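You operate a simulated robot arm through the tools that you are given. There is no shell and no other tool. Be economical: measure what you need, move in short steps, check, and stop when the job is done.

You are at the controls of a simulated robot arm. One attempt, no reset.

Task
Put the oil pump body on the steel tray of the cart away on the green parts mat. Press the yellow test key two times. Take the steel bracket on the steel table top and put it away on the grid of the parts washer. Count the cable tie boxes on the steel table top, then put as many of the bypass filters from the steel table top on the charging bench top. Take the bench squeegee and put it on the charging bench top. Put the thin spacer block on the charging bench top. Do these in any order. Set down upright: oil pump body, steel bracket, bypass filter.

The check looks at the end state, three seconds after you hand in, the way a careful person would. Anything else that was tipped, shoved, dropped, spilled or broken makes it a failure.

Robot
A 7-joint arm with a fingered hand on a trunk, on a base that drives. Base frame: it is fixed to the floor where the robot stands at the start and does not move with it; the origin is under the middle of the robot, x ahead of it, y to its left, z up. Lengths are in cm, angles in degrees, forces in N, time in s.
With the tool pointing down near the work surface it reaches from about 18 to 74 cm from the robot's upright axis, wherever it stands. Its first joint turns from -166.0 to 166.0 degrees. Places, roughly: bench squeegee (17x3x8 cm) [-190, 250, 90]; bypass filter [-150, 250, 100]; cable tie box [-175, 325, 100]; charging bench top [-50, 80, 80]; green parts mat [-170, 610, 90]; grid of the parts washer [0, 630, 90]; oil pump body (9x17x10 cm) [50, 10, 50]; steel bracket (9x19x11 cm) [-170, 300, 90]; thin spacer block [-200, 225, 75]; yellow test key [-20, 80, 110]. Payload 4 kg.
The TCP is the grasp point between the finger pads, 2.8 cm short of the fingertips. In the tool frame z runs along the fingers and y along their closing line. Largest opening 16.8 cm; the body of the gripper starts 7.9 cm behind the TCP. The gripper is a hand of 4 fingers: y runs from the thumb to the fingers, the wrist lies at [0, 0, -24.9] in the tool frame, and closing takes about 1.5 s.
Orientation is that of the tool frame in the base frame, as a unit quaternion [w, x, y, z]. With the fingers straight down and closing along the base's y, the tool's x points along the base's -x, its y along +y and its z along -z.

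Tools
- The arm moves only by the tool send_rows. Its argument "commands" is a list of rows, each an object (a shift or turn left out is 0, a gripper value left out holds the last) with "linear": the shift along the tool's x, y, z in cm, a list of three; "angular": the turn, a rotation vector about the tool's x, y, z in degrees, a list of three; "fingers": the closure, from 0 (fully open) to 1 (shut). In form: [{"linear": [dx, dy, dz], "angular": [wx, wy, wz], "fingers": fingers}, ...]. A call has 1 to 8 rows; each row is the pose to reach, as a shift and turn from the pose commanded when the call began, along the tool's axes at that moment. Each row takes 0.2 s and may step no farther than 5 cm and 8.6 degrees from the row before; otherwise, or with a gripper value out of range, the whole call is refused. A pose out of reach is approached as far as the arm can. The call stops where the force on the tool passes 40 N (or 10 N more than at its start, if that is more) or the arm is blocked; 0.2 s more then pass. Each finger travels about 15.3 cm/s and halts on what it meets, pressing with about 32 N; the grip force reading is that of the motor and also rises with nothing between the fingers. The clock runs only during rows and for 0.2 s after the last one: add rows that repeat a pose to give the fingers time. The reply holds the time, the measured pose of the TCP, the force on the tool along the base axes, the opening and the grip force, in the units named above and with some noise, with the torque about the TCP (base axes, N m) and any sound that the robot's microphone picked up.
- Cameras (640 x 400 px; columns grow to the right, rows downward): "scene" is now at [-6.03, 23.3, 140.92]; the picture's right is [1.00, -0.00, 0.00], its down [-0.00, -0.85, -0.53] and it looks along [0.00, 0.53, -0.85] (base axes); focal length 214 px, centre (320, 200). "wrist" rides on the gripper at [6, -6, -11] in the tool frame; the picture's right is [0.71, 0.71, 0.00], its down [-0.56, 0.56, -0.61] and it looks along [-0.43, 0.43, 0.79] (tool axes); focal length 265 px, centre (320, 200). There is no depth. A picture from a camera that has moved, and an enlarged one, comes with that camera's place and axes in the base frame and with its lens.
- capture(camera): a new picture of that camera. No time passes.
- lift_body(by): slides the trunk up (or, below 0, down) by that many cm; the arm and the scene camera ride with it, the base frame stays. It gives what a move gives, with no picture.
- base_move(legs): drives the robot by 1 to 6 legs, each [ahead, turn to the left] in cm and degrees, along the robot's own axes; the way and the turn of a leg run together, so that a leg with both is an arc; at most 150 cm and 180 degrees a leg. The arm and the cameras ride along, it lands a little off, and it stops where it bumps. It gives what a move gives.
- hand_shape(shape): the hand has 4 fingers and takes this shape, open, in about a second: jaw (thumb against the fingers, like two jaws); tri (thumb and two fingers); tip (a fingertip pinch); poke (one finger out to press); point (the index stretched); flat (the hand flat); cup (the hand cupped); fist (a fist). The gripper value then closes the fingers along that shape, each until it touches; the sizes above hold for jaw. It gives what a move gives, with no picture.
- turn_head(pan, tilt): turns the head with the scene camera to pan (to the left, within 155 degrees either way) and tilt (down, from -29 to 69), counted from straight ahead of the robot. It gives what a move gives.
- enlarge(camera, box): a new picture of the part [left, top, right, bottom] of that camera's present view, enlarged. No time passes.
- hand_in(): hands the job in; it is judged then, once.

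Work in short steps. Places have to be worked out from the pictures, the camera data and where the tool is seen: move nearer, look again, correct. Check each grasp and each placing, and mend what went wrong. You have 196 turns and 182 pictures in all, those below and enlarged ones among them. Open the gripper and draw the arm clear of the work before you hand the job in, unless the task says otherwise; then end with one line.

The tools are called after "Request:" as a command line: name --argument value ..., lists and objects as JSON in quotes. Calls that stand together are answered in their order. send_rows: Moves the arm, as the interface text tells. Its arguments: {"type":"object","properties":{"commands":{"type":"array","items":{"type":"object","properties":{"linear":{"type":"array","items":{"type":"number"}},"angular":{"type":"array","items":{"type":"number"}},"fingers":{"type":"number"}}}}},"required":["commands"]} The other tools are called the same way: lift_body (by) slides the trunk up or down; hand_shape (shape) gives the hand a shape; base_move (legs) drives the base; turn_head (pan, tilt) turns the head that bears the scene camera; capture (camera) takes a picture; enlarge (camera, box) takes an enlarged picture of a part of a camera's view; hand_in () hands the job in.

At the start:

```text
time_s: 0.0
tcp_pos: [-20.46, 24.21, 99.96]
tcp_rot: [-0.001, -0.004, 1.0, 0.0]
ft_force: [0.7, -0.2, 0.3]
torque: [-0.03, -0.02, 0.03]
opening: 16.8
grasp_force: 0.0
shape: jaw
trunk travel left (down, up): [-44.5, 14.5]
robot x, y, heading: [-0.05, 0.35, -0.1]
head pan, tilt: [89.9, 58.0]
```

scene: 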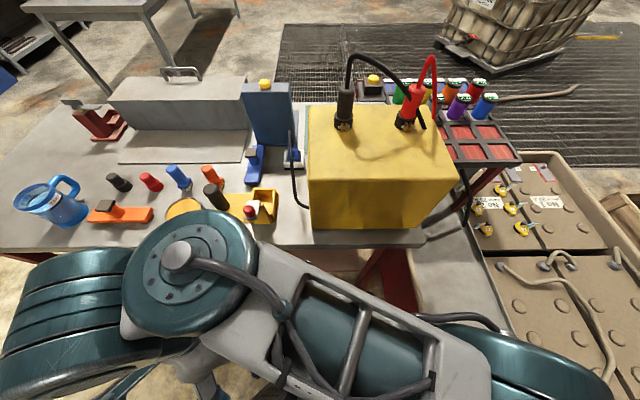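
wrist: 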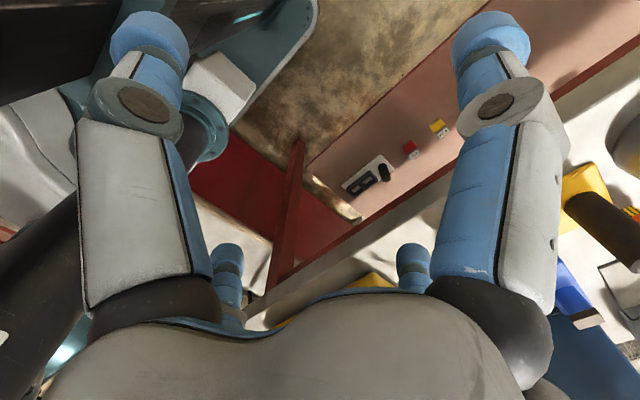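

The picture shows the charging bench to the left of the robot, with a yellow key on it. I turn the head to look ahead at the cart.

Request:
turn_head --pan 0 --tilt 50

Request:
capture --camera "scene"

Request:
turn_head --pan 90 --tilt 25

Request:
capture --camera "scene"

Request:
turn_head --pan 130 --tilt 25

Request:
capture --camera "scene"

```text
time_s: 1.6
tcp_pos: [-20.38, 24.22, 99.98]
tcp_rot: [0.0, -0.002, 1.0, -0.001]
ft_force: [-1.2, -0.6, 0.1]
torque: [-0.01, 0.02, -0.01]
opening: 16.77
grasp_force: 0.0
shape: jaw
trunk travel left (down, up): [-44.5, 14.5]
robot x, y, heading: [-0.73, -0.07, -0.1]
head pan, tilt: [0.0, 50.0]
```

```text
179 pictures are left
camera scene: at [1.65, 16.41, 141.94], right [0.0, -1.0, 0.0], down [-0.77, 0.0, -0.64], along [0.64, 0.0, -0.77], focal length 214 px, centre (320, 200)
```

scene: 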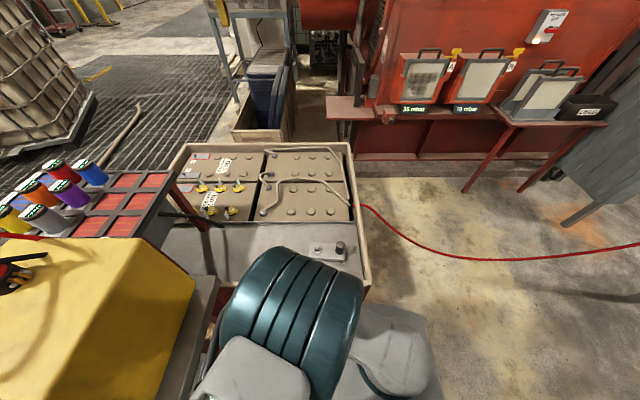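

```text
time_s: 3.3
tcp_pos: [-20.6, 24.18, 99.97]
tcp_rot: [0.001, -0.003, 1.0, 0.0]
ft_force: [-0.3, 0.1, -0.4]
torque: [0.0, 0.01, 0.03]
opening: 16.81
grasp_force: 0.1
shape: jaw
trunk travel left (down, up): [-44.5, 14.5]
robot x, y, heading: [0.24, -0.13, -0.1]
head pan, tilt: [90.0, 25.0]
```

```text
178 pictures are left
camera scene: at [-6.04, 25.62, 145.69], right [1.0, 0.0, 0.0], down [0.0, -0.42, -0.91], along [0.0, 0.91, -0.42], focal length 214 px, centre (320, 200)
```

scene: 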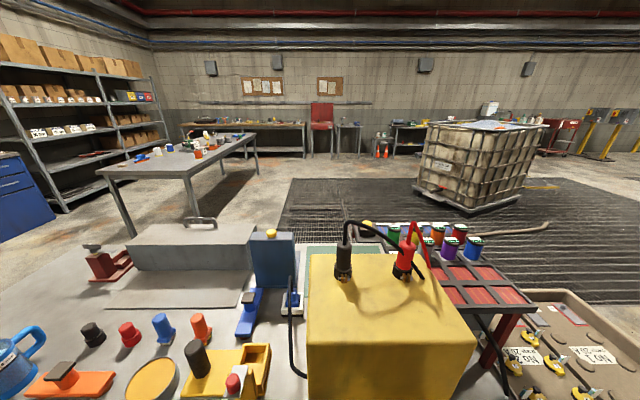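

```text
time_s: 4.4
tcp_pos: [-20.46, 24.18, 99.98]
tcp_rot: [0.0, -0.002, 1.0, 0.0]
ft_force: [-0.1, 0.2, 0.3]
torque: [0.02, -0.02, -0.03]
opening: 16.8
grasp_force: 0.0
shape: jaw
trunk travel left (down, up): [-44.5, 14.5]
robot x, y, heading: [0.14, 0.18, -0.2]
head pan, tilt: [130.0, 25.0]
```

```text
177 pictures are left
camera scene: at [-11.97, 23.47, 145.69], right [0.77, 0.64, 0.0], down [0.27, -0.32, -0.91], along [-0.58, 0.69, -0.42], focal length 214 px, centre (320, 200)
```

scene: 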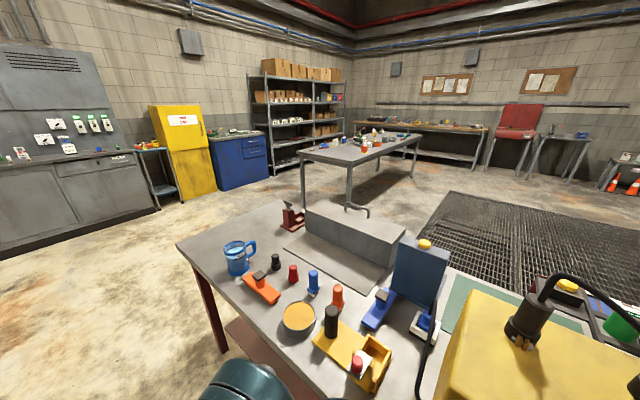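

The test key is the yellow button on the blue box, at about (-20.6, 79.4, 110), which is too far to reach from here. I raise the trunk, back the base toward the bench and make the poke shape.

Request:
lift_body --by 14

Request:
base_move --legs '[[0, -27], [-24, 0], [0, 27]]'

Request:
hand_shape --shape "poke"

Request:
turn_head --pan 90 --tilt 50

Request:
capture --camera "scene"

Request:
capture --camera "wrist"

```text
time_s: 6.0
tcp_pos: [-20.49, 24.22, 113.97]
tcp_rot: [0.0, -0.002, 1.0, 0.0]
ft_force: [0.2, 0.4, -1.2]
torque: [-0.01, -0.03, 0.01]
opening: 16.81
grasp_force: 0.0
shape: jaw
trunk travel left (down, up): [-58.5, 0.5]
robot x, y, heading: [-0.16, 0.11, -0.4]
head pan, tilt: [130.0, 25.0]
```

```text
time_s: 10.5
tcp_pos: [-41.65, 34.78, 114.04]
tcp_rot: [0.0, -0.003, 1.0, 0.0]
ft_force: [-0.8, -0.5, -0.1]
torque: [0.01, 0.01, 0.03]
opening: 16.78
grasp_force: 0.1
shape: jaw
trunk travel left (down, up): [-58.5, 0.5]
robot x, y, heading: [-21.01, 10.62, 0.2]
head pan, tilt: [130.0, 25.0]
```

```text
time_s: 11.4
tcp_pos: [-41.75, 34.8, 113.98]
tcp_rot: [0.0, -0.003, 1.0, 0.0]
ft_force: [-0.4, 0.6, -0.3]
torque: [0.01, -0.03, 0.03]
opening: 0.0
grasp_force: 0.1
shape: poke
trunk travel left (down, up): [-58.5, 0.5]
robot x, y, heading: [-21.23, 10.73, 0.2]
head pan, tilt: [130.0, 25.0]
```

```text
time_s: 12.4
tcp_pos: [-41.65, 34.8, 113.9]
tcp_rot: [0.0, -0.003, 1.0, 0.0]
ft_force: [0.4, -0.9, 0.1]
torque: [0.02, 0.0, 0.02]
opening: 0.0
grasp_force: 0.2
shape: poke
trunk travel left (down, up): [-58.5, 0.5]
robot x, y, heading: [-21.27, 10.81, -0.0]
head pan, tilt: [90.0, 50.0]
```

```text
176 pictures are left
camera scene: at [-27.31, 34.74, 155.94], right [1.0, 0.0, 0.0], down [0.0, -0.77, -0.64], along [0.0, 0.64, -0.77], focal length 214 px, centre (320, 200)
```

scene: 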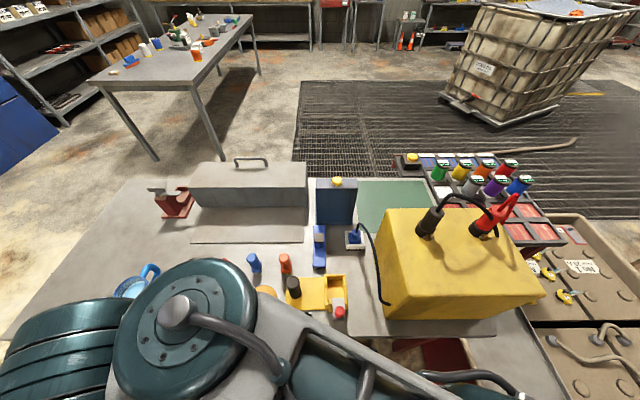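

```text
175 pictures are left
camera wrist: at [-47.8, 28.74, 124.93], right [-0.71, 0.7, 0.0], down [0.55, 0.56, 0.61], along [0.43, 0.44, -0.79], focal length 265 px, centre (320, 200)
```

wrist: 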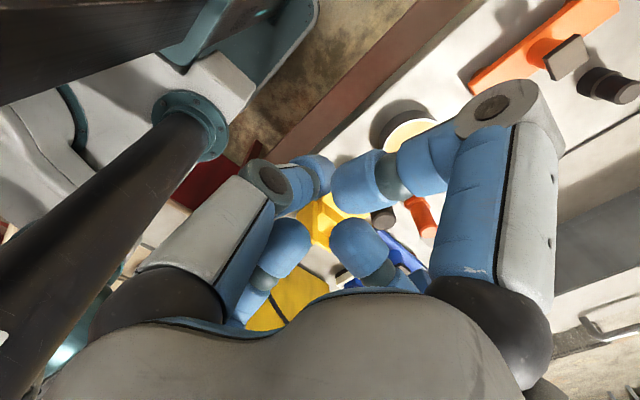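

The key comes out at about (-21.6, 83, 107). I move the hand partway toward it, kept high.

Request:
send_rows --commands '[{"linear": [-1, 2, -4]}, {"linear": [-3, 6, -6]}, {"linear": [-5, 10, -6]}, {"linear": [-7, 14, -6]}, {"linear": [-9, 18, -6]}, {"linear": [-12, 22, -6]}, {"linear": [-15, 26, -6]}, {"linear": [-18, 29, -6]}]'

Request:
capture --camera "wrist"

Request:
capture --camera "scene"

```text
time_s: 14.2
tcp_pos: [-23.83, 64.04, 120.1]
tcp_rot: [0.0, -0.003, 1.0, -0.001]
ft_force: [-0.3, 0.5, -0.2]
torque: [0.0, 0.02, 0.01]
opening: 0.01
grasp_force: 0.0
shape: poke
trunk travel left (down, up): [-58.5, 0.5]
robot x, y, heading: [-21.24, 10.7, 0.2]
head pan, tilt: [90.0, 50.0]
```

```text
174 pictures are left
camera wrist: at [-29.86, 57.89, 131.07], right [-0.71, 0.7, 0.0], down [0.55, 0.56, 0.61], along [0.43, 0.44, -0.79], focal length 265 px, centre (320, 200)
```

wrist: 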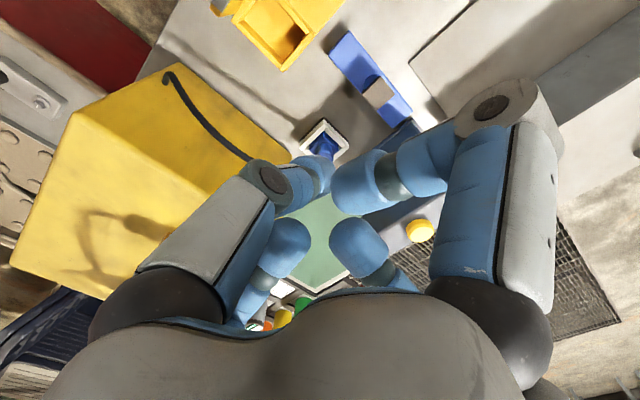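

```text
173 pictures are left
camera scene: at [-27.25, 34.83, 155.92], right [1.0, 0.0, 0.0], down [0.0, -0.77, -0.64], along [0.0, 0.64, -0.77], focal length 214 px, centre (320, 200)
```

scene: 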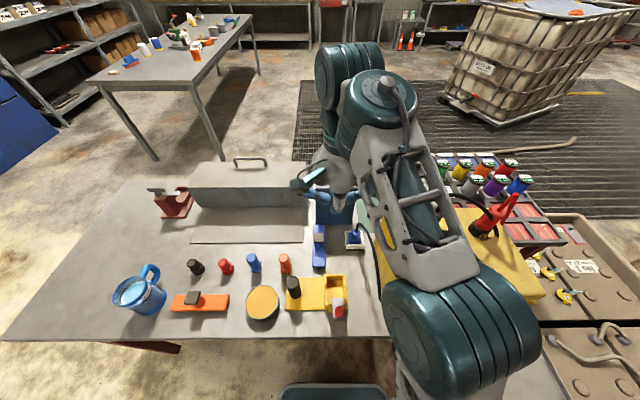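

The wrist view confirms the key near (-22.3, 83.4, 107). I enlarge the fingers to see which tip sticks out in this shape.

Request:
enlarge --camera "wrist" --box '[220, 120, 460, 300]'

Request:
enlarge --camera "scene" --box '[270, 150, 390, 250]'

```text
2.22 times, centred on (340, 210) of wrist
camera zoom: at [-29.86, 57.89, 131.07], right [-0.71, 0.7, 0.0], down [0.55, 0.56, 0.61], along [0.43, 0.44, -0.79], focal length 590 px, centre (276, 178)
```

zoom: 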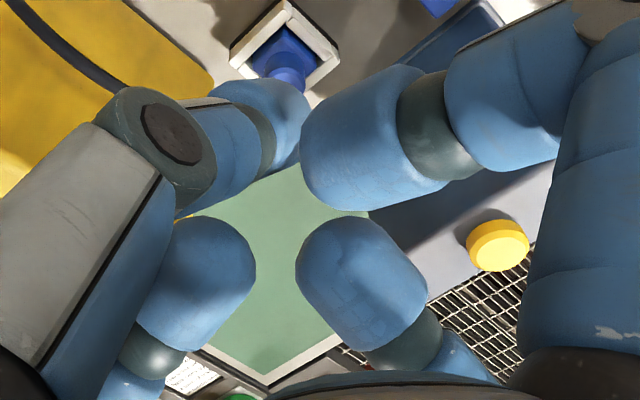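

```text
4.00 times, centred on (330, 200) of scene
camera zoom: at [-27.25, 34.83, 155.92], right [1.0, 0.0, 0.0], down [0.0, -0.77, -0.64], along [0.0, 0.64, -0.77], focal length 858 px, centre (280, 200)
```

zoom: 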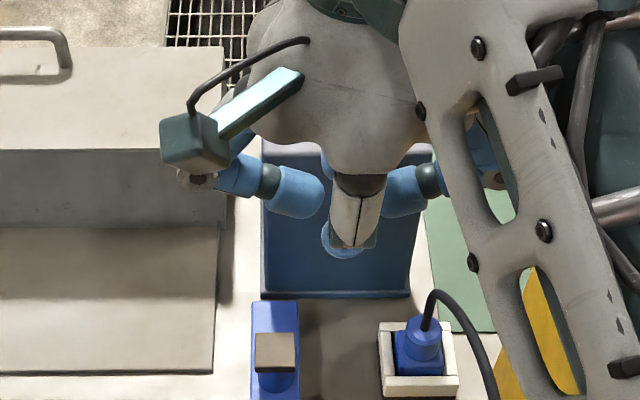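

I can't see one clear pointing finger yet, so I close the poke shape and look again.

Request:
send_rows --commands '[{"fingers": 1}, {"fingers": 1}, {"fingers": 1}, {"fingers": 1}, {"fingers": 1}, {"fingers": 1}, {"fingers": 1}, {"fingers": 1}]'

Request:
capture --camera "wrist"

Request:
enlarge --camera "scene" --box '[270, 150, 390, 250]'

```text
time_s: 16.1
tcp_pos: [-23.83, 63.86, 120.12]
tcp_rot: [0.0, -0.004, 1.0, 0.0]
ft_force: [-0.3, -0.4, -0.5]
torque: [0.0, 0.02, 0.02]
opening: 0.0
grasp_force: 31.8
shape: jaw
trunk travel left (down, up): [-58.5, 0.5]
robot x, y, heading: [-21.59, 10.81, 0.1]
head pan, tilt: [90.0, 50.0]
```

```text
170 pictures are left
camera wrist: at [-29.97, 57.78, 131.11], right [-0.71, 0.7, 0.0], down [0.55, 0.56, 0.61], along [0.43, 0.44, -0.79], focal length 265 px, centre (320, 200)
```

wrist: 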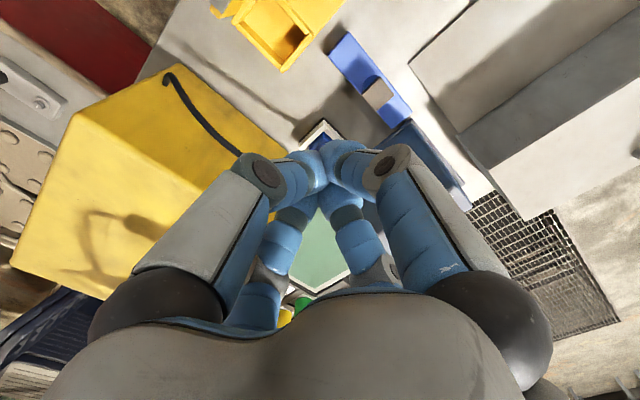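

```text
4.00 times, centred on (330, 200) of scene
camera zoom: at [-27.3, 34.75, 155.94], right [1.0, 0.0, 0.0], down [0.0, -0.77, -0.64], along [0.0, 0.64, -0.77], focal length 858 px, centre (280, 200)
```

zoom: 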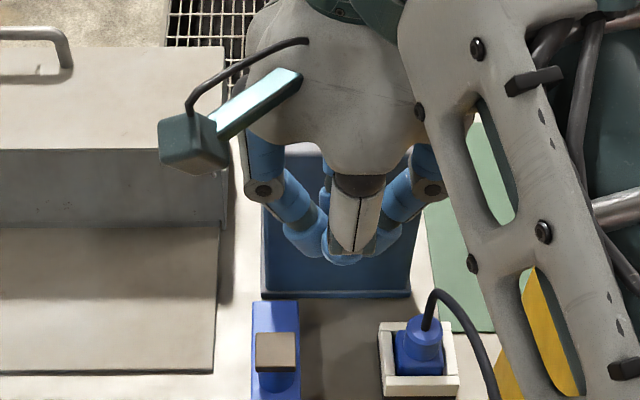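

All the fingertips now meet in one point, which will do for pressing. I move the TCP over the key.

Request:
send_rows --commands '[{"linear": [-0.5, 5, 0]}, {"linear": [-1, 10, 0]}, {"linear": [-1.5, 15, 0]}, {"linear": [-1.5, 19.4, 0]}, {"linear": [-1.5, 19.4, 2]}]'

Request:
capture --camera "wrist"

Request:
enlarge --camera "scene" --box '[270, 130, 390, 230]'

```text
refused: row 1 steps farther than a row can; nothing moved
```

```text
168 pictures are left
camera wrist: at [-29.97, 57.78, 131.11], right [-0.71, 0.7, 0.0], down [0.55, 0.56, 0.61], along [0.43, 0.44, -0.79], focal length 265 px, centre (320, 200)
```

wrist: 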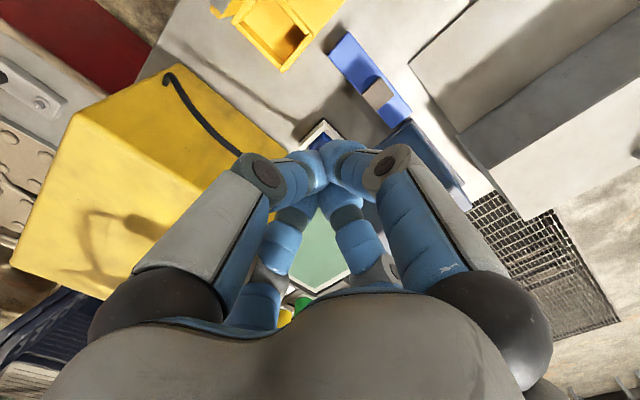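

```text
4.00 times, centred on (330, 180) of scene
camera zoom: at [-27.3, 34.75, 155.94], right [1.0, 0.0, 0.0], down [0.0, -0.77, -0.64], along [0.0, 0.64, -0.77], focal length 858 px, centre (280, 280)
```

zoom: 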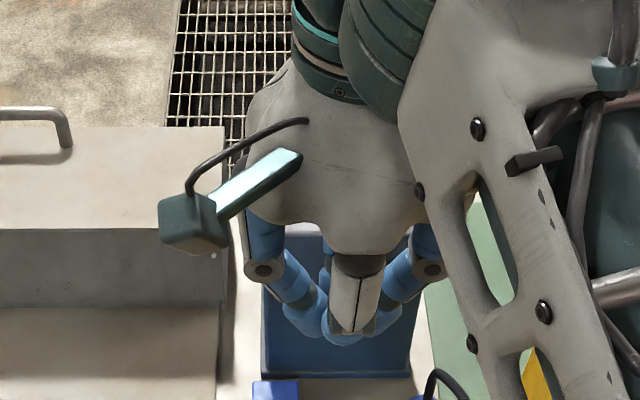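

The step was slightly over 5 cm, so I use smaller rows.

Request:
send_rows --commands '[{"linear": [-0.4, 4.5, 0]}, {"linear": [-0.8, 9, 0]}, {"linear": [-1.2, 13.5, 0]}, {"linear": [-1.5, 18, 0]}, {"linear": [-1.5, 19.4, 0]}, {"linear": [-1.5, 19.4, 2]}]'

Request:
capture --camera "wrist"

Request:
enlarge --camera "scene" --box '[270, 130, 390, 230]'

```text
time_s: 17.4
tcp_pos: [-22.21, 73.55, 114.91]
tcp_rot: [0.0, -0.003, 1.0, 0.0]
ft_force: [-0.2, -0.3, 0.0]
torque: [-0.01, -0.01, -0.01]
opening: 0.0
grasp_force: 31.6
shape: jaw
out of reach, approached as far as the arm can: row 2, 3, 4, 5, 6
trunk travel left (down, up): [-58.5, 0.5]
robot x, y, heading: [-21.13, 10.23, 0.2]
head pan, tilt: [90.0, 50.0]
```

```text
166 pictures are left
camera wrist: at [-28.42, 67.56, 125.89], right [-0.71, 0.7, 0.0], down [0.55, 0.56, 0.61], along [0.43, 0.44, -0.79], focal length 265 px, centre (320, 200)
```

wrist: 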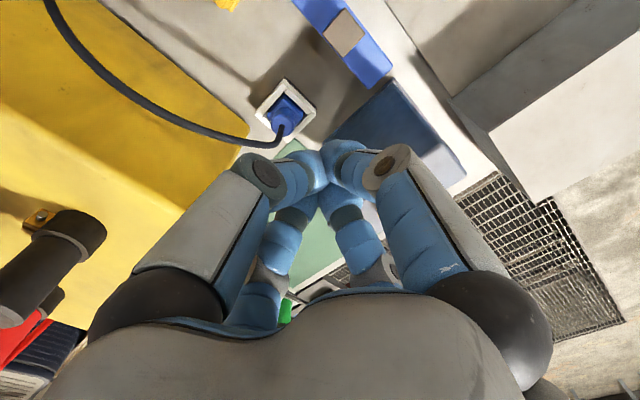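

```text
4.00 times, centred on (330, 180) of scene
camera zoom: at [-27.33, 34.85, 155.91], right [1.0, 0.0, 0.0], down [0.0, -0.77, -0.64], along [0.0, 0.64, -0.77], focal length 858 px, centre (280, 280)
```

zoom: 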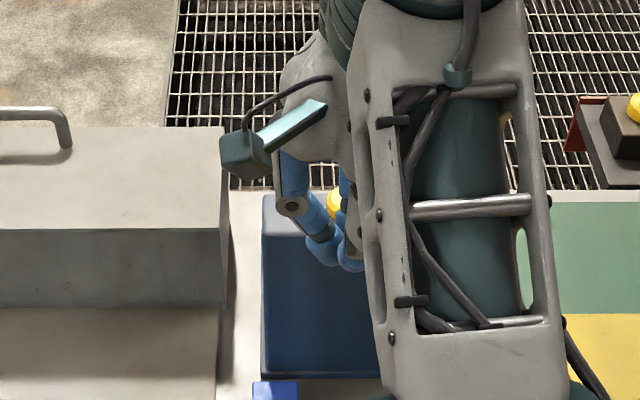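

Held straight down at this height the arm stops about 10 cm short. Tilting the fingers forward by 24° should extend the reach, so I do that while backing slightly off.

Request:
send_rows --commands '[{"linear": [0, -3, -1], "angular": [-8, 0, 0]}, {"linear": [0, -3, -1], "angular": [-16, 0, 0]}, {"linear": [0, -3, -1], "angular": [-24, 0, 0]}]'

Request:
capture --camera "wrist"

```text
time_s: 18.4
tcp_pos: [-16.0, 70.4, 115.56]
tcp_rot: [0.011, 0.054, 0.978, 0.203]
ft_force: [0.4, -1.3, 0.6]
torque: [0.0, 0.0, 0.01]
opening: 0.04
grasp_force: 31.7
shape: jaw
out of reach, approached as far as the arm can: row 1
trunk travel left (down, up): [-58.5, 0.5]
robot x, y, heading: [-21.13, 10.63, -0.0]
head pan, tilt: [90.0, 50.0]
stopped in row 3: the arm was blocked; the commanded pose is now the measured one
```

```text
164 pictures are left
camera wrist: at [-23.09, 61.26, 123.21], right [-0.63, 0.72, 0.28], down [0.58, 0.2, 0.79], along [0.51, 0.66, -0.55], focal length 265 px, centre (320, 200)
```

wrist: 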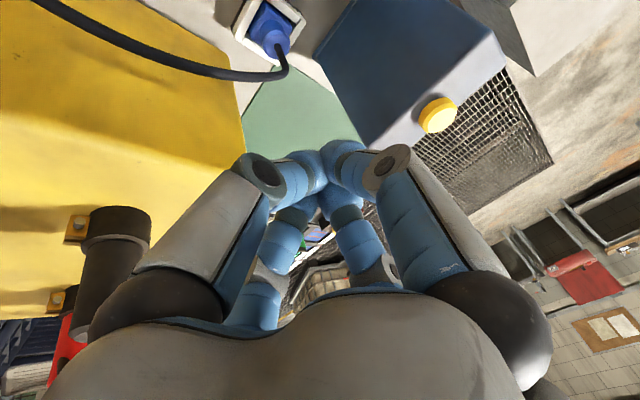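

The arm was blocked and ended at x = -16. I look at the scene to see why.

Request:
capture --camera "scene"

```text
163 pictures are left
camera scene: at [-27.24, 34.78, 155.93], right [1.0, 0.0, 0.0], down [0.0, -0.77, -0.64], along [0.0, 0.64, -0.77], focal length 214 px, centre (320, 200)
```

scene: 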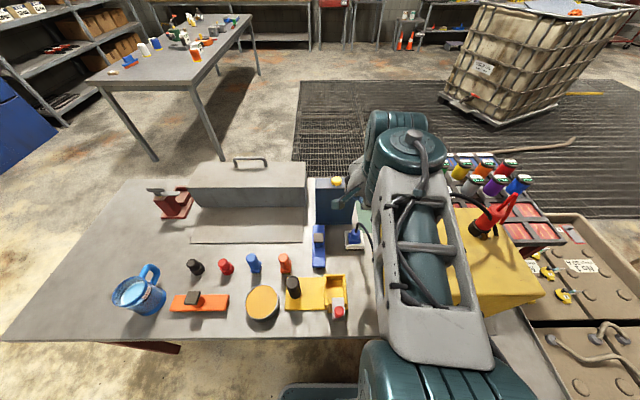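

The arm is near the charger cables, so I pull straight back along the tool and return to vertical. Then I will drive nearer instead.

Request:
send_rows --commands '[{"linear": [0, 0, -3]}, {"linear": [0, -2, -6]}, {"linear": [0, -6, -8], "angular": [7.8, 0.4, -2]}, {"linear": [0, -10, -9], "angular": [15.6, 0.8, -4]}, {"linear": [0, -14, -9], "angular": [23.5, 1.3, -6.2]}, {"linear": [3, -17, -9], "angular": [23.5, 1.3, -6.2]}]'

Request:
capture --camera "scene"

```text
time_s: 19.9
tcp_pos: [-19.96, 51.84, 116.4]
tcp_rot: [0.0, 0.013, 1.0, -0.01]
ft_force: [0.3, 0.2, 0.5]
torque: [0.01, -0.01, 0.01]
opening: 0.0
grasp_force: 32.2
shape: jaw
trunk travel left (down, up): [-58.5, 0.5]
robot x, y, heading: [-21.15, 10.54, 0.0]
head pan, tilt: [90.0, 50.0]
```

```text
162 pictures are left
camera scene: at [-27.15, 34.6, 155.97], right [1.0, 0.0, 0.0], down [0.0, -0.77, -0.64], along [0.0, 0.64, -0.77], focal length 214 px, centre (320, 200)
```

scene: 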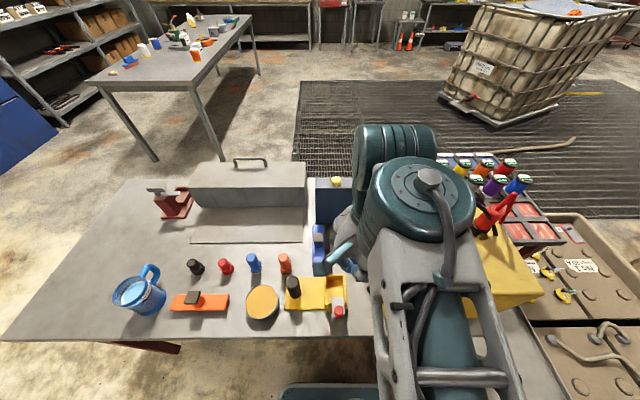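

The base still has some room before the bench edge at about y = 43. I retract the hand and shift the base about 9 cm toward the bench.

Request:
send_rows --commands '[{"linear": [2, -4.5, -1]}, {"linear": [4, -9, -2]}, {"linear": [6, -13.5, -3]}, {"linear": [8, -17, -3]}]'

Request:
base_move --legs '[[0, -20], [-13.5, 0], [0, 40], [13.5, 0], [0, -20]]'

Request:
capture --camera "scene"

```text
refused: row 1 steps farther than a row can; nothing moved
```

```text
time_s: 26.1
tcp_pos: [-20.48, 61.23, 116.85]
tcp_rot: [0.0, 0.008, 1.0, -0.003]
ft_force: [0.3, -0.6, -0.2]
torque: [0.01, 0.02, -0.01]
opening: 0.0
grasp_force: 31.6
shape: jaw
trunk travel left (down, up): [-58.5, 0.5]
robot x, y, heading: [-21.81, 19.75, 0.0]
head pan, tilt: [90.0, 50.0]
```

```text
161 pictures are left
camera scene: at [-27.54, 43.88, 155.94], right [1.0, 0.0, 0.0], down [0.0, -0.77, -0.64], along [0.0, 0.64, -0.77], focal length 214 px, centre (320, 200)
```

scene: 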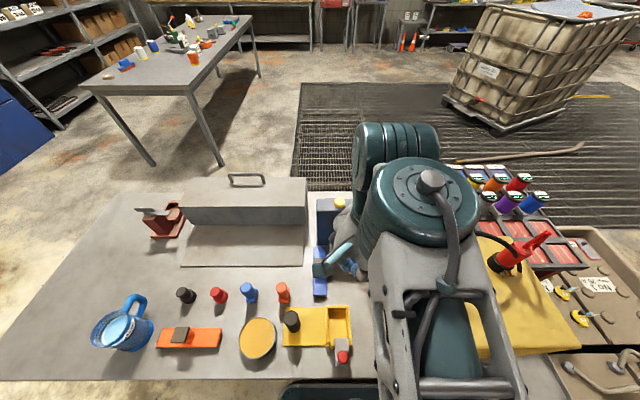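

The base is now at y = 19.8 with nothing disturbed, and the key is at about (-22, 83). I move over it.

Request:
send_rows --commands '[{"linear": [0.3, 4.4, 0]}, {"linear": [0.6, 8.8, 0]}, {"linear": [0.9, 13.2, 0]}, {"linear": [1.2, 17.6, 0]}, {"linear": [1.6, 21.8, 0]}, {"linear": [1.6, 21.8, 1]}]'

Request:
capture --camera "wrist"

Request:
enlarge --camera "scene" --box '[270, 140, 430, 240]'

```text
time_s: 27.5
tcp_pos: [-21.39, 81.96, 115.91]
tcp_rot: [0.0, 0.009, 1.0, -0.003]
ft_force: [0.8, -0.4, 0.3]
torque: [-0.03, -0.03, 0.03]
opening: 0.0
grasp_force: 31.7
shape: jaw
out of reach, approached as far as the arm can: row 5, 6
trunk travel left (down, up): [-58.5, 0.5]
robot x, y, heading: [-21.53, 20.12, 0.0]
head pan, tilt: [90.0, 50.0]
```

```text
160 pictures are left
camera wrist: at [-27.62, 76.02, 127.1], right [-0.69, 0.72, 0.0], down [0.57, 0.55, 0.61], along [0.44, 0.42, -0.79], focal length 265 px, centre (320, 200)
```

wrist: 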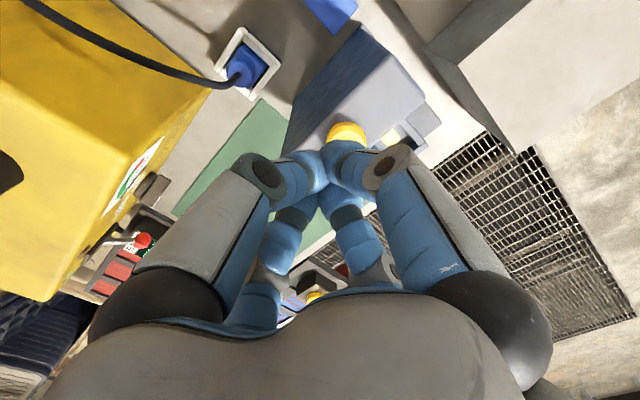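

```text
4.00 times, centred on (350, 190) of scene
camera zoom: at [-27.56, 43.97, 155.92], right [1.0, 0.0, 0.0], down [0.0, -0.77, -0.64], along [0.0, 0.64, -0.77], focal length 858 px, centre (200, 240)
```

zoom: 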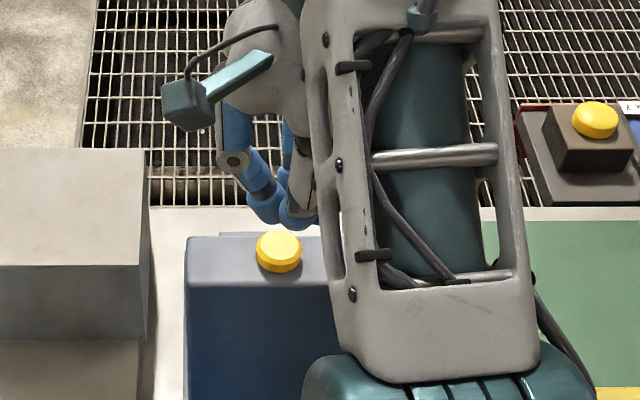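

The key centre is now estimated at (-22.3, 83.1, 107.4), with the fingertips about 5.5 cm above it. I come down 3 cm and check alignment.

Request:
send_rows --commands '[{"linear": [0.3, 0, 1.5]}, {"linear": [0.3, 0, 3]}]'

Request:
capture --camera "wrist"

Request:
enlarge --camera "scene" --box '[270, 140, 430, 240]'

```text
time_s: 28.1
tcp_pos: [-21.69, 81.73, 113.08]
tcp_rot: [0.0, 0.009, 1.0, -0.003]
ft_force: [0.1, -0.6, -0.3]
torque: [0.0, 0.01, 0.01]
opening: 0.03
grasp_force: 32.3
shape: jaw
trunk travel left (down, up): [-58.5, 0.5]
robot x, y, heading: [-21.54, 19.82, 0.3]
head pan, tilt: [90.0, 50.0]
```

```text
158 pictures are left
camera wrist: at [-27.89, 75.91, 124.1], right [-0.7, 0.72, 0.0], down [0.57, 0.55, 0.61], along [0.44, 0.42, -0.79], focal length 265 px, centre (320, 200)
```

wrist: 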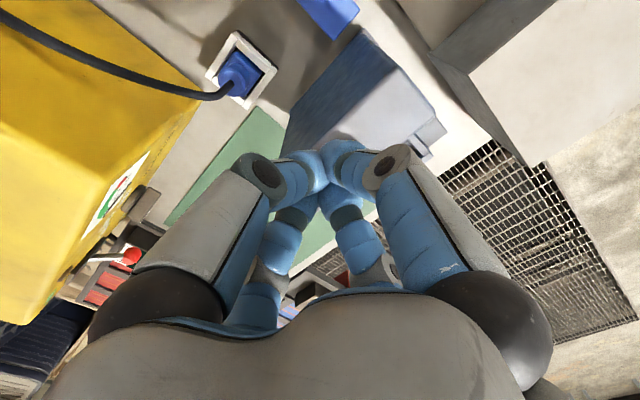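

```text
4.00 times, centred on (350, 190) of scene
camera zoom: at [-27.55, 43.88, 155.94], right [1.0, 0.0, 0.0], down [0.0, -0.77, -0.64], along [0.0, 0.64, -0.77], focal length 858 px, centre (200, 240)
```

zoom: 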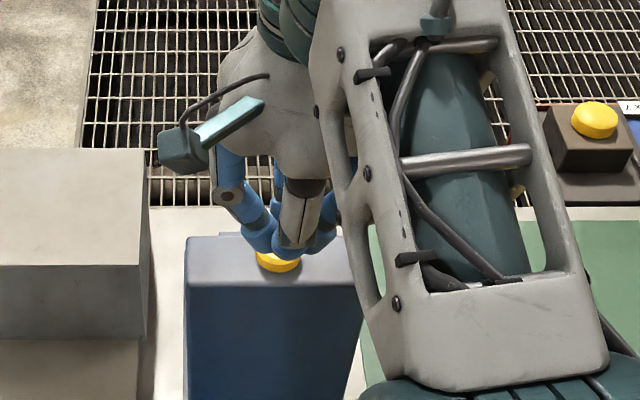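

The cluster sits slightly to the right of the key. I shift 0.8 cm and press down in small steps.

Request:
send_rows --commands '[{"linear": [0.8, 0.8, 0]}, {"linear": [0.8, 0.8, 1]}, {"linear": [0.8, 0.8, 2]}, {"linear": [0.8, 0.8, 2.5]}, {"linear": [0.8, 0.8, 3.0]}, {"linear": [0.8, 0.8, 3.3]}]'

Request:
enlarge --camera "scene" --box '[270, 140, 430, 240]'

```text
time_s: 29.5
tcp_pos: [-22.58, 82.62, 109.77]
tcp_rot: [0.0, 0.008, 1.0, -0.003]
ft_force: [0.4, 0.0, 1.0]
torque: [0.03, 0.01, 0.02]
opening: 0.01
grasp_force: 31.8
shape: jaw
trunk travel left (down, up): [-58.5, 0.5]
robot x, y, heading: [-21.48, 19.33, 0.3]
head pan, tilt: [90.0, 50.0]
```

```text
4.00 times, centred on (350, 190) of scene
camera zoom: at [-27.56, 43.88, 155.94], right [1.0, 0.0, 0.0], down [0.0, -0.77, -0.64], along [0.0, 0.64, -0.77], focal length 858 px, centre (200, 240)
```

zoom: 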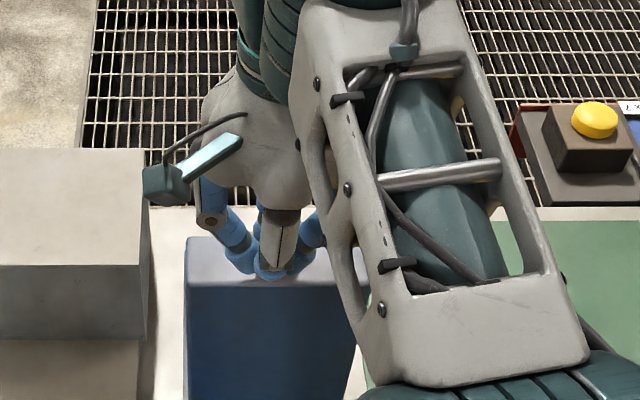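

The tip is over the key with no contact yet, so I continue down in small steps.

Request:
send_rows --commands '[{"linear": [0, 0, 0.3]}, {"linear": [0, 0, 0.6]}, {"linear": [0, 0, 0.9]}, {"linear": [0, 0, 1.2]}]'

```text
time_s: 30.5
tcp_pos: [-22.69, 82.66, 108.87]
tcp_rot: [-0.001, 0.009, 1.0, 0.003]
ft_force: [3.1, 9.6, 33.7]
torque: [0.49, -0.52, 0.1]
opening: 0.01
grasp_force: 31.9
shape: jaw
trunk travel left (down, up): [-58.5, 0.5]
robot x, y, heading: [-21.51, 19.94, 0.1]
head pan, tilt: [90.0, 50.0]
heard: click
```

A click was heard, which is the first press. I lift 1.5 cm to release and make sure the key is up.

Request:
send_rows --commands '[{"linear": [0, 0, -0.7]}, {"linear": [0, 0, -1.5]}, {"linear": [0, 0, -2]}, {"linear": [0, 0, -2]}]'

Request:
enlarge --camera "scene" --box '[270, 140, 430, 240]'

```text
time_s: 31.5
tcp_pos: [-22.56, 82.6, 110.49]
tcp_rot: [0.0, 0.009, 1.0, -0.004]
ft_force: [0.0, 0.3, -0.3]
torque: [-0.02, -0.01, 0.03]
opening: 0.01
grasp_force: 32.2
shape: jaw
trunk travel left (down, up): [-58.5, 0.5]
robot x, y, heading: [-21.26, 20.25, 0.0]
head pan, tilt: [90.0, 50.0]
```

```text
4.00 times, centred on (350, 190) of scene
camera zoom: at [-27.57, 43.89, 155.93], right [1.0, 0.0, 0.0], down [0.0, -0.77, -0.64], along [0.0, 0.64, -0.77], focal length 858 px, centre (200, 240)
```

zoom: 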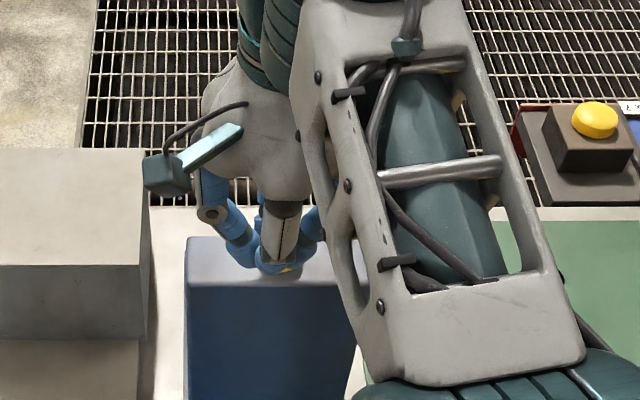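

Now the second press, to the same commanded depth.

Request:
send_rows --commands '[{"linear": [0, 0, 0.8]}, {"linear": [0, 0, 1.1]}, {"linear": [0, 0, 1.4]}, {"linear": [0, 0, 1.7]}, {"linear": [0, 0, 2.0]}]'

```text
time_s: 32.7
tcp_pos: [-22.6, 82.45, 108.81]
tcp_rot: [-0.001, 0.009, 1.0, 0.002]
ft_force: [0.3, 3.6, 33.5]
torque: [0.29, -0.43, 0.1]
opening: 0.0
grasp_force: 32.0
shape: jaw
trunk travel left (down, up): [-58.5, 0.5]
robot x, y, heading: [-21.13, 19.6, 0.2]
head pan, tilt: [90.0, 50.0]
heard: click
```

That is the second click, so the key is done. I lift off and retract the hand toward the robot.

Request:
send_rows --commands '[{"linear": [0, 0, -2]}, {"linear": [0, 0, -6]}, {"linear": [0, -4, -7]}, {"linear": [0, -8.5, -7]}, {"linear": [0, -13, -7]}, {"linear": [0, -17.5, -7]}, {"linear": [0, -22, -7]}, {"linear": [0, -26.5, -7]}]'

Request:
send_rows --commands '[{"linear": [2, -4, 0]}, {"linear": [4, -8, 0]}, {"linear": [6, -12, 0]}]'

Request:
capture --camera "scene"

```text
time_s: 34.5
tcp_pos: [-23.05, 55.92, 115.49]
tcp_rot: [0.0, 0.01, 1.0, -0.003]
ft_force: [0.0, -0.9, 0.4]
torque: [0.02, 0.03, -0.04]
opening: 0.0
grasp_force: 31.9
shape: jaw
trunk travel left (down, up): [-58.5, 0.5]
robot x, y, heading: [-21.07, 20.03, 0.0]
head pan, tilt: [90.0, 50.0]
```

```text
time_s: 35.3
tcp_pos: [-29.26, 43.92, 115.85]
tcp_rot: [0.0, 0.008, 1.0, -0.002]
ft_force: [0.1, 0.9, -0.4]
torque: [-0.03, 0.0, -0.01]
opening: 0.0
grasp_force: 32.0
shape: jaw
trunk travel left (down, up): [-58.5, 0.5]
robot x, y, heading: [-21.8, 19.86, 0.3]
head pan, tilt: [90.0, 50.0]
```

```text
154 pictures are left
camera scene: at [-27.6, 43.89, 155.94], right [1.0, 0.0, 0.0], down [0.0, -0.77, -0.64], along [0.0, 0.64, -0.77], focal length 214 px, centre (320, 200)
```

scene: 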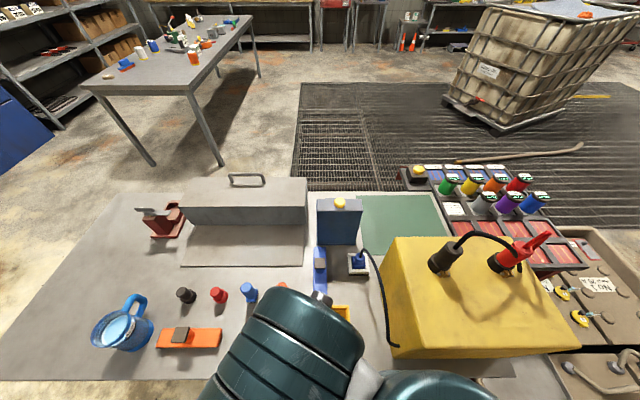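

Nothing was disturbed. I back the base away from the bench to near the origin, open the hand into the jaw shape and look ahead at the cart.

Request:
base_move --legs '[[0, -45], [30, 0], [0, 45]]'

Request:
hand_shape --shape "jaw"

Request:
turn_head --pan 0 --tilt 60

Request:
capture --camera "scene"

```text
time_s: 37.2
tcp_pos: [-16.44, 44.48, 115.83]
tcp_rot: [-0.001, 0.266, 0.964, -0.003]
ft_force: [0.4, -0.1, -0.1]
torque: [-0.04, 0.05, 0.01]
opening: 0.0
grasp_force: 32.6
shape: jaw
trunk travel left (down, up): [-58.5, 0.5]
robot x, y, heading: [-21.5, 19.49, -28.6]
head pan, tilt: [90.0, 50.0]
stopped in leg 1: the robot was blocked; the commanded pose is now the measured one
```

```text
time_s: 38.1
tcp_pos: [-16.48, 44.86, 115.86]
tcp_rot: [-0.009, 0.271, 0.962, 0.004]
ft_force: [35.0, 98.2, -1.8]
torque: [-2.83, 0.98, -0.68]
opening: 7.86
grasp_force: 0.1
shape: jaw
trunk travel left (down, up): [-58.5, 0.5]
robot x, y, heading: [-21.62, 19.64, -28.6]
head pan, tilt: [90.0, 50.0]
```

```text
time_s: 39.7
tcp_pos: [-16.67, 44.88, 115.9]
tcp_rot: [-0.009, 0.27, 0.963, 0.004]
ft_force: [32.8, 99.8, 5.3]
torque: [-3.22, 1.12, -0.77]
opening: 7.83
grasp_force: 0.0
shape: jaw
trunk travel left (down, up): [-58.5, 0.5]
robot x, y, heading: [-21.77, 19.49, -28.6]
head pan, tilt: [0.0, 60.0]
```

```text
153 pictures are left
camera scene: at [-13.26, 33.51, 154.68], right [-0.48, -0.88, 0.0], down [-0.76, 0.41, -0.5], along [0.44, -0.24, -0.87], focal length 214 px, centre (320, 200)
```

scene: 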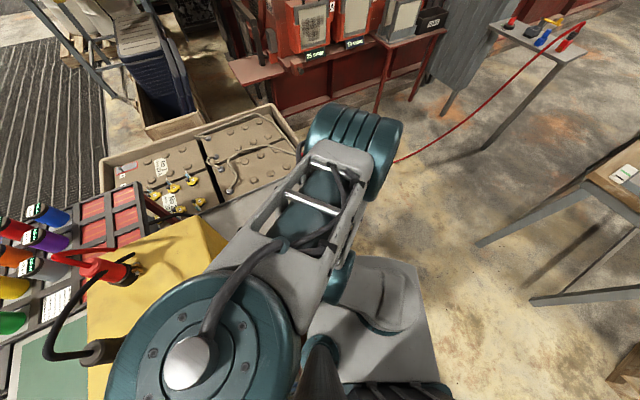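

The base stopped turning at -28.6°, and the opened fingers now press on something, probably the robot's own trunk. I close the fingers a bit and look with the wrist camera.

Request:
send_rows --commands '[{"fingers": 0.8}, {"fingers": 0.8}, {"fingers": 0.8}, {"fingers": 0.8}]'

Request:
capture --camera "wrist"

Request:
turn_head --pan 90 --tilt 60

Request:
capture --camera "scene"

```text
time_s: 40.7
tcp_pos: [-16.81, 44.9, 115.86]
tcp_rot: [-0.008, 0.266, 0.964, 0.004]
ft_force: [-21.3, 56.4, 11.5]
torque: [-2.29, -0.26, -2.65]
opening: 2.68
grasp_force: 0.0
shape: jaw
trunk travel left (down, up): [-58.5, 0.5]
robot x, y, heading: [-21.87, 19.53, -28.7]
head pan, tilt: [0.0, 60.0]
```

```text
152 pictures are left
camera wrist: at [-24.99, 42.6, 126.87], right [-0.24, 0.97, 0.01], down [0.77, 0.19, 0.61], along [0.59, 0.16, -0.8], focal length 265 px, centre (320, 200)
```

wrist: 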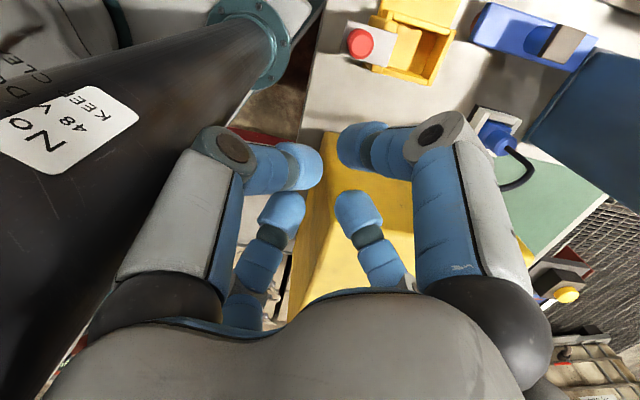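

```text
time_s: 42.4
tcp_pos: [-16.77, 44.76, 115.9]
tcp_rot: [-0.008, 0.267, 0.964, 0.004]
ft_force: [-22.3, 56.4, 9.8]
torque: [-2.21, -0.38, -2.73]
opening: 2.69
grasp_force: 0.0
shape: jaw
trunk travel left (down, up): [-58.5, 0.5]
robot x, y, heading: [-21.69, 19.38, -28.7]
head pan, tilt: [90.0, 60.0]
```

```text
151 pictures are left
camera scene: at [-15.91, 42.55, 154.68], right [0.88, -0.48, 0.0], down [-0.42, -0.76, -0.5], along [0.24, 0.44, -0.87], focal length 214 px, centre (320, 200)
```

scene: 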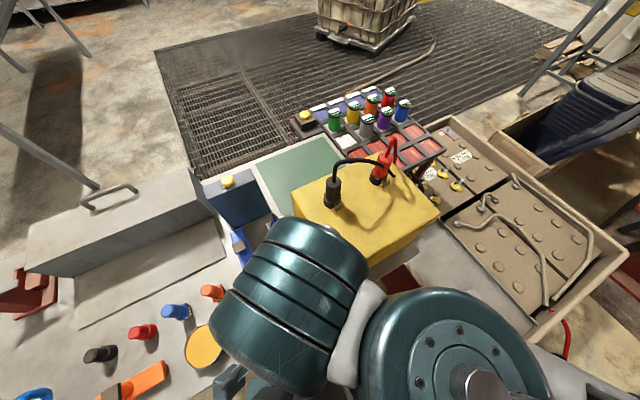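

The thumb is against the robot's own trunk column. I move the hand away from it along the tool's +y.

Request:
send_rows --commands '[{"linear": [0, 3, 0], "fingers": 1}, {"linear": [0, 6, 0], "fingers": 1}, {"linear": [0, 9, 0], "fingers": 1}]'

Request:
base_move --legs '[[0, 8.5]]'

```text
time_s: 43.2
tcp_pos: [-11.56, 51.96, 115.52]
tcp_rot: [0.0, 0.264, 0.965, -0.003]
ft_force: [-0.2, 0.0, -0.3]
torque: [-0.02, -0.05, 0.01]
opening: 0.03
grasp_force: 32.2
shape: jaw
trunk travel left (down, up): [-58.5, 0.5]
robot x, y, heading: [-21.69, 19.37, -28.4]
head pan, tilt: [90.0, 60.0]
```

```text
time_s: 44.2
tcp_pos: [-16.54, 53.18, 115.54]
tcp_rot: [0.0, 0.195, 0.981, -0.003]
ft_force: [-0.4, -0.4, -0.8]
torque: [0.0, 0.01, 0.01]
opening: 0.04
grasp_force: 32.4
shape: jaw
trunk travel left (down, up): [-58.5, 0.5]
robot x, y, heading: [-21.73, 19.39, -20.3]
head pan, tilt: [90.0, 60.0]
```

The hand is free again. I drive out backward and then ahead to reach the origin clear of the bench.

Request:
base_move --legs '[[0, 20], [0, 25], [-45, 0], [0, -25], [62, 0]]'

Request:
turn_head --pan 0 --tilt 60

Request:
capture --camera "scene"

```text
time_s: 53.6
tcp_pos: [-5.73, 34.13, 115.52]
tcp_rot: [0.0, 0.02, 1.0, -0.003]
ft_force: [0.2, 0.0, -0.1]
torque: [-0.03, 0.01, 0.0]
opening: 0.04
grasp_force: 32.3
shape: jaw
trunk travel left (down, up): [-58.5, 0.5]
robot x, y, heading: [0.53, 0.7, -0.2]
head pan, tilt: [90.0, 60.0]
```

```text
time_s: 55.3
tcp_pos: [-5.62, 34.11, 115.44]
tcp_rot: [0.0, 0.02, 1.0, -0.002]
ft_force: [-0.4, -1.0, 0.0]
torque: [0.02, -0.02, -0.02]
opening: 0.03
grasp_force: 32.0
shape: jaw
trunk travel left (down, up): [-58.5, 0.5]
robot x, y, heading: [0.97, 0.79, -0.4]
head pan, tilt: [0.0, 60.0]
```

```text
150 pictures are left
camera scene: at [1.69, 17.11, 154.68], right [0.0, -1.0, 0.0], down [-0.87, 0.0, -0.5], along [0.5, 0.0, -0.87], focal length 214 px, centre (320, 200)
```

scene: 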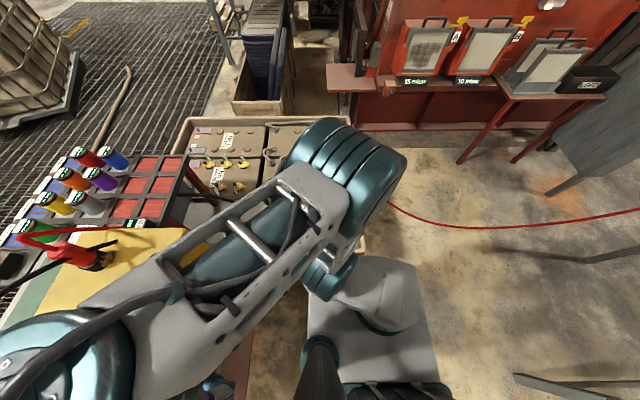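

The arm hides the tray, so I swing the hand around to the front, turning the tool 90° with it.

Request:
send_rows --commands '[{"linear": [-4.5, 0.3, 0], "angular": [0, 0, 8]}, {"linear": [-9, 0, 0], "angular": [0, 0, 16]}, {"linear": [-13.5, -0.5, 0], "angular": [0, 0, 24]}, {"linear": [-17.8, -1.5, 0], "angular": [0, 0, 32]}, {"linear": [-22, -3, 0], "angular": [0, 0, 40]}, {"linear": [-26, -5, 0], "angular": [0, 0, 48]}, {"linear": [-30, -7.5, 0], "angular": [0, 0, 56]}, {"linear": [-33.5, -10.5, 0], "angular": [0, 0, 64]}]'

Request:
turn_head --pan 30 --tilt 60

Request:
capture --camera "wrist"

Request:
capture --camera "scene"

```text
time_s: 57.1
tcp_pos: [27.4, 22.26, 115.78]
tcp_rot: [0.002, 0.547, 0.837, -0.002]
ft_force: [-0.4, 0.0, 0.3]
torque: [0.02, -0.01, -0.04]
opening: 0.02
grasp_force: 32.4
shape: jaw
trunk travel left (down, up): [-58.5, 0.5]
robot x, y, heading: [0.87, 0.56, -0.1]
head pan, tilt: [0.0, 60.0]
```

```text
time_s: 58.0
tcp_pos: [27.36, 22.35, 115.79]
tcp_rot: [0.003, 0.547, 0.837, -0.002]
ft_force: [1.2, 0.9, 0.6]
torque: [0.01, -0.03, -0.01]
opening: 0.02
grasp_force: 32.1
shape: jaw
trunk travel left (down, up): [-58.5, 0.5]
robot x, y, heading: [1.46, 0.83, -0.1]
head pan, tilt: [30.0, 60.0]
```

```text
149 pictures are left
camera wrist: at [19.36, 25.53, 126.69], right [0.36, 0.93, 0.0], down [0.73, -0.28, 0.62], along [0.57, -0.23, -0.79], focal length 265 px, centre (320, 200)
```

wrist: 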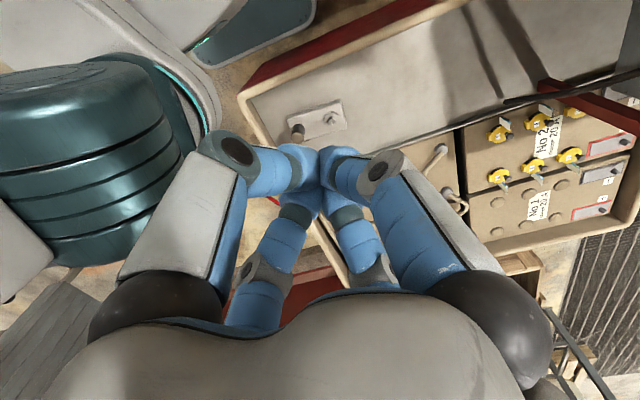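

```text
148 pictures are left
camera scene: at [0.82, 20.42, 154.68], right [0.5, -0.87, 0.0], down [-0.75, -0.43, -0.5], along [0.43, 0.25, -0.87], focal length 214 px, centre (320, 200)
```

scene: 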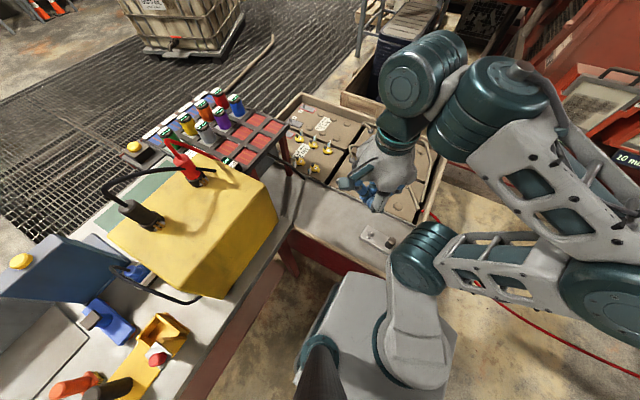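

The pump body is visible on the tray, so I zoom in on it from both cameras.

Request:
enlarge --camera "scene" --box '[330, 200, 430, 270]'

Request:
enlarge --camera "wrist" --box '[240, 70, 400, 170]'

```text
5.71 times, centred on (380, 235) of scene
camera zoom: at [0.82, 20.42, 154.68], right [0.5, -0.87, 0.0], down [-0.75, -0.43, -0.5], along [0.43, 0.25, -0.87], focal length 1226 px, centre (-23, 0)
```

zoom: 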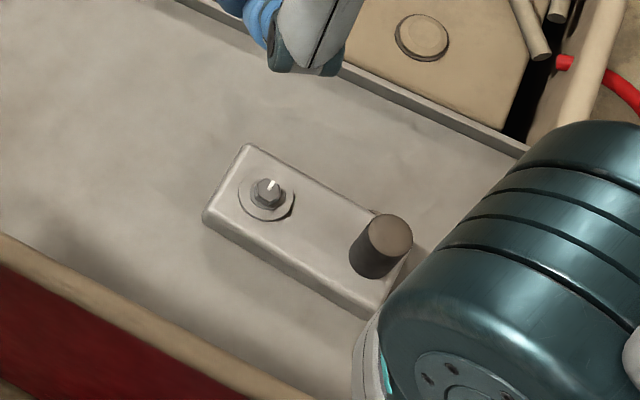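

```text
4.00 times, centred on (320, 120) of wrist
camera zoom: at [19.36, 25.53, 126.69], right [0.36, 0.93, 0.0], down [0.73, -0.28, 0.62], along [0.57, -0.23, -0.79], focal length 1062 px, centre (320, 520)
```

zoom: 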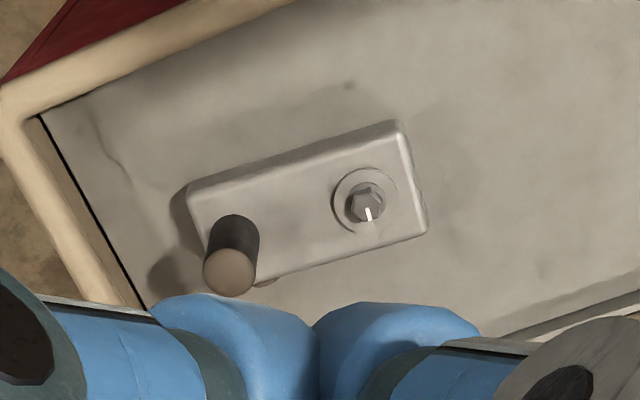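

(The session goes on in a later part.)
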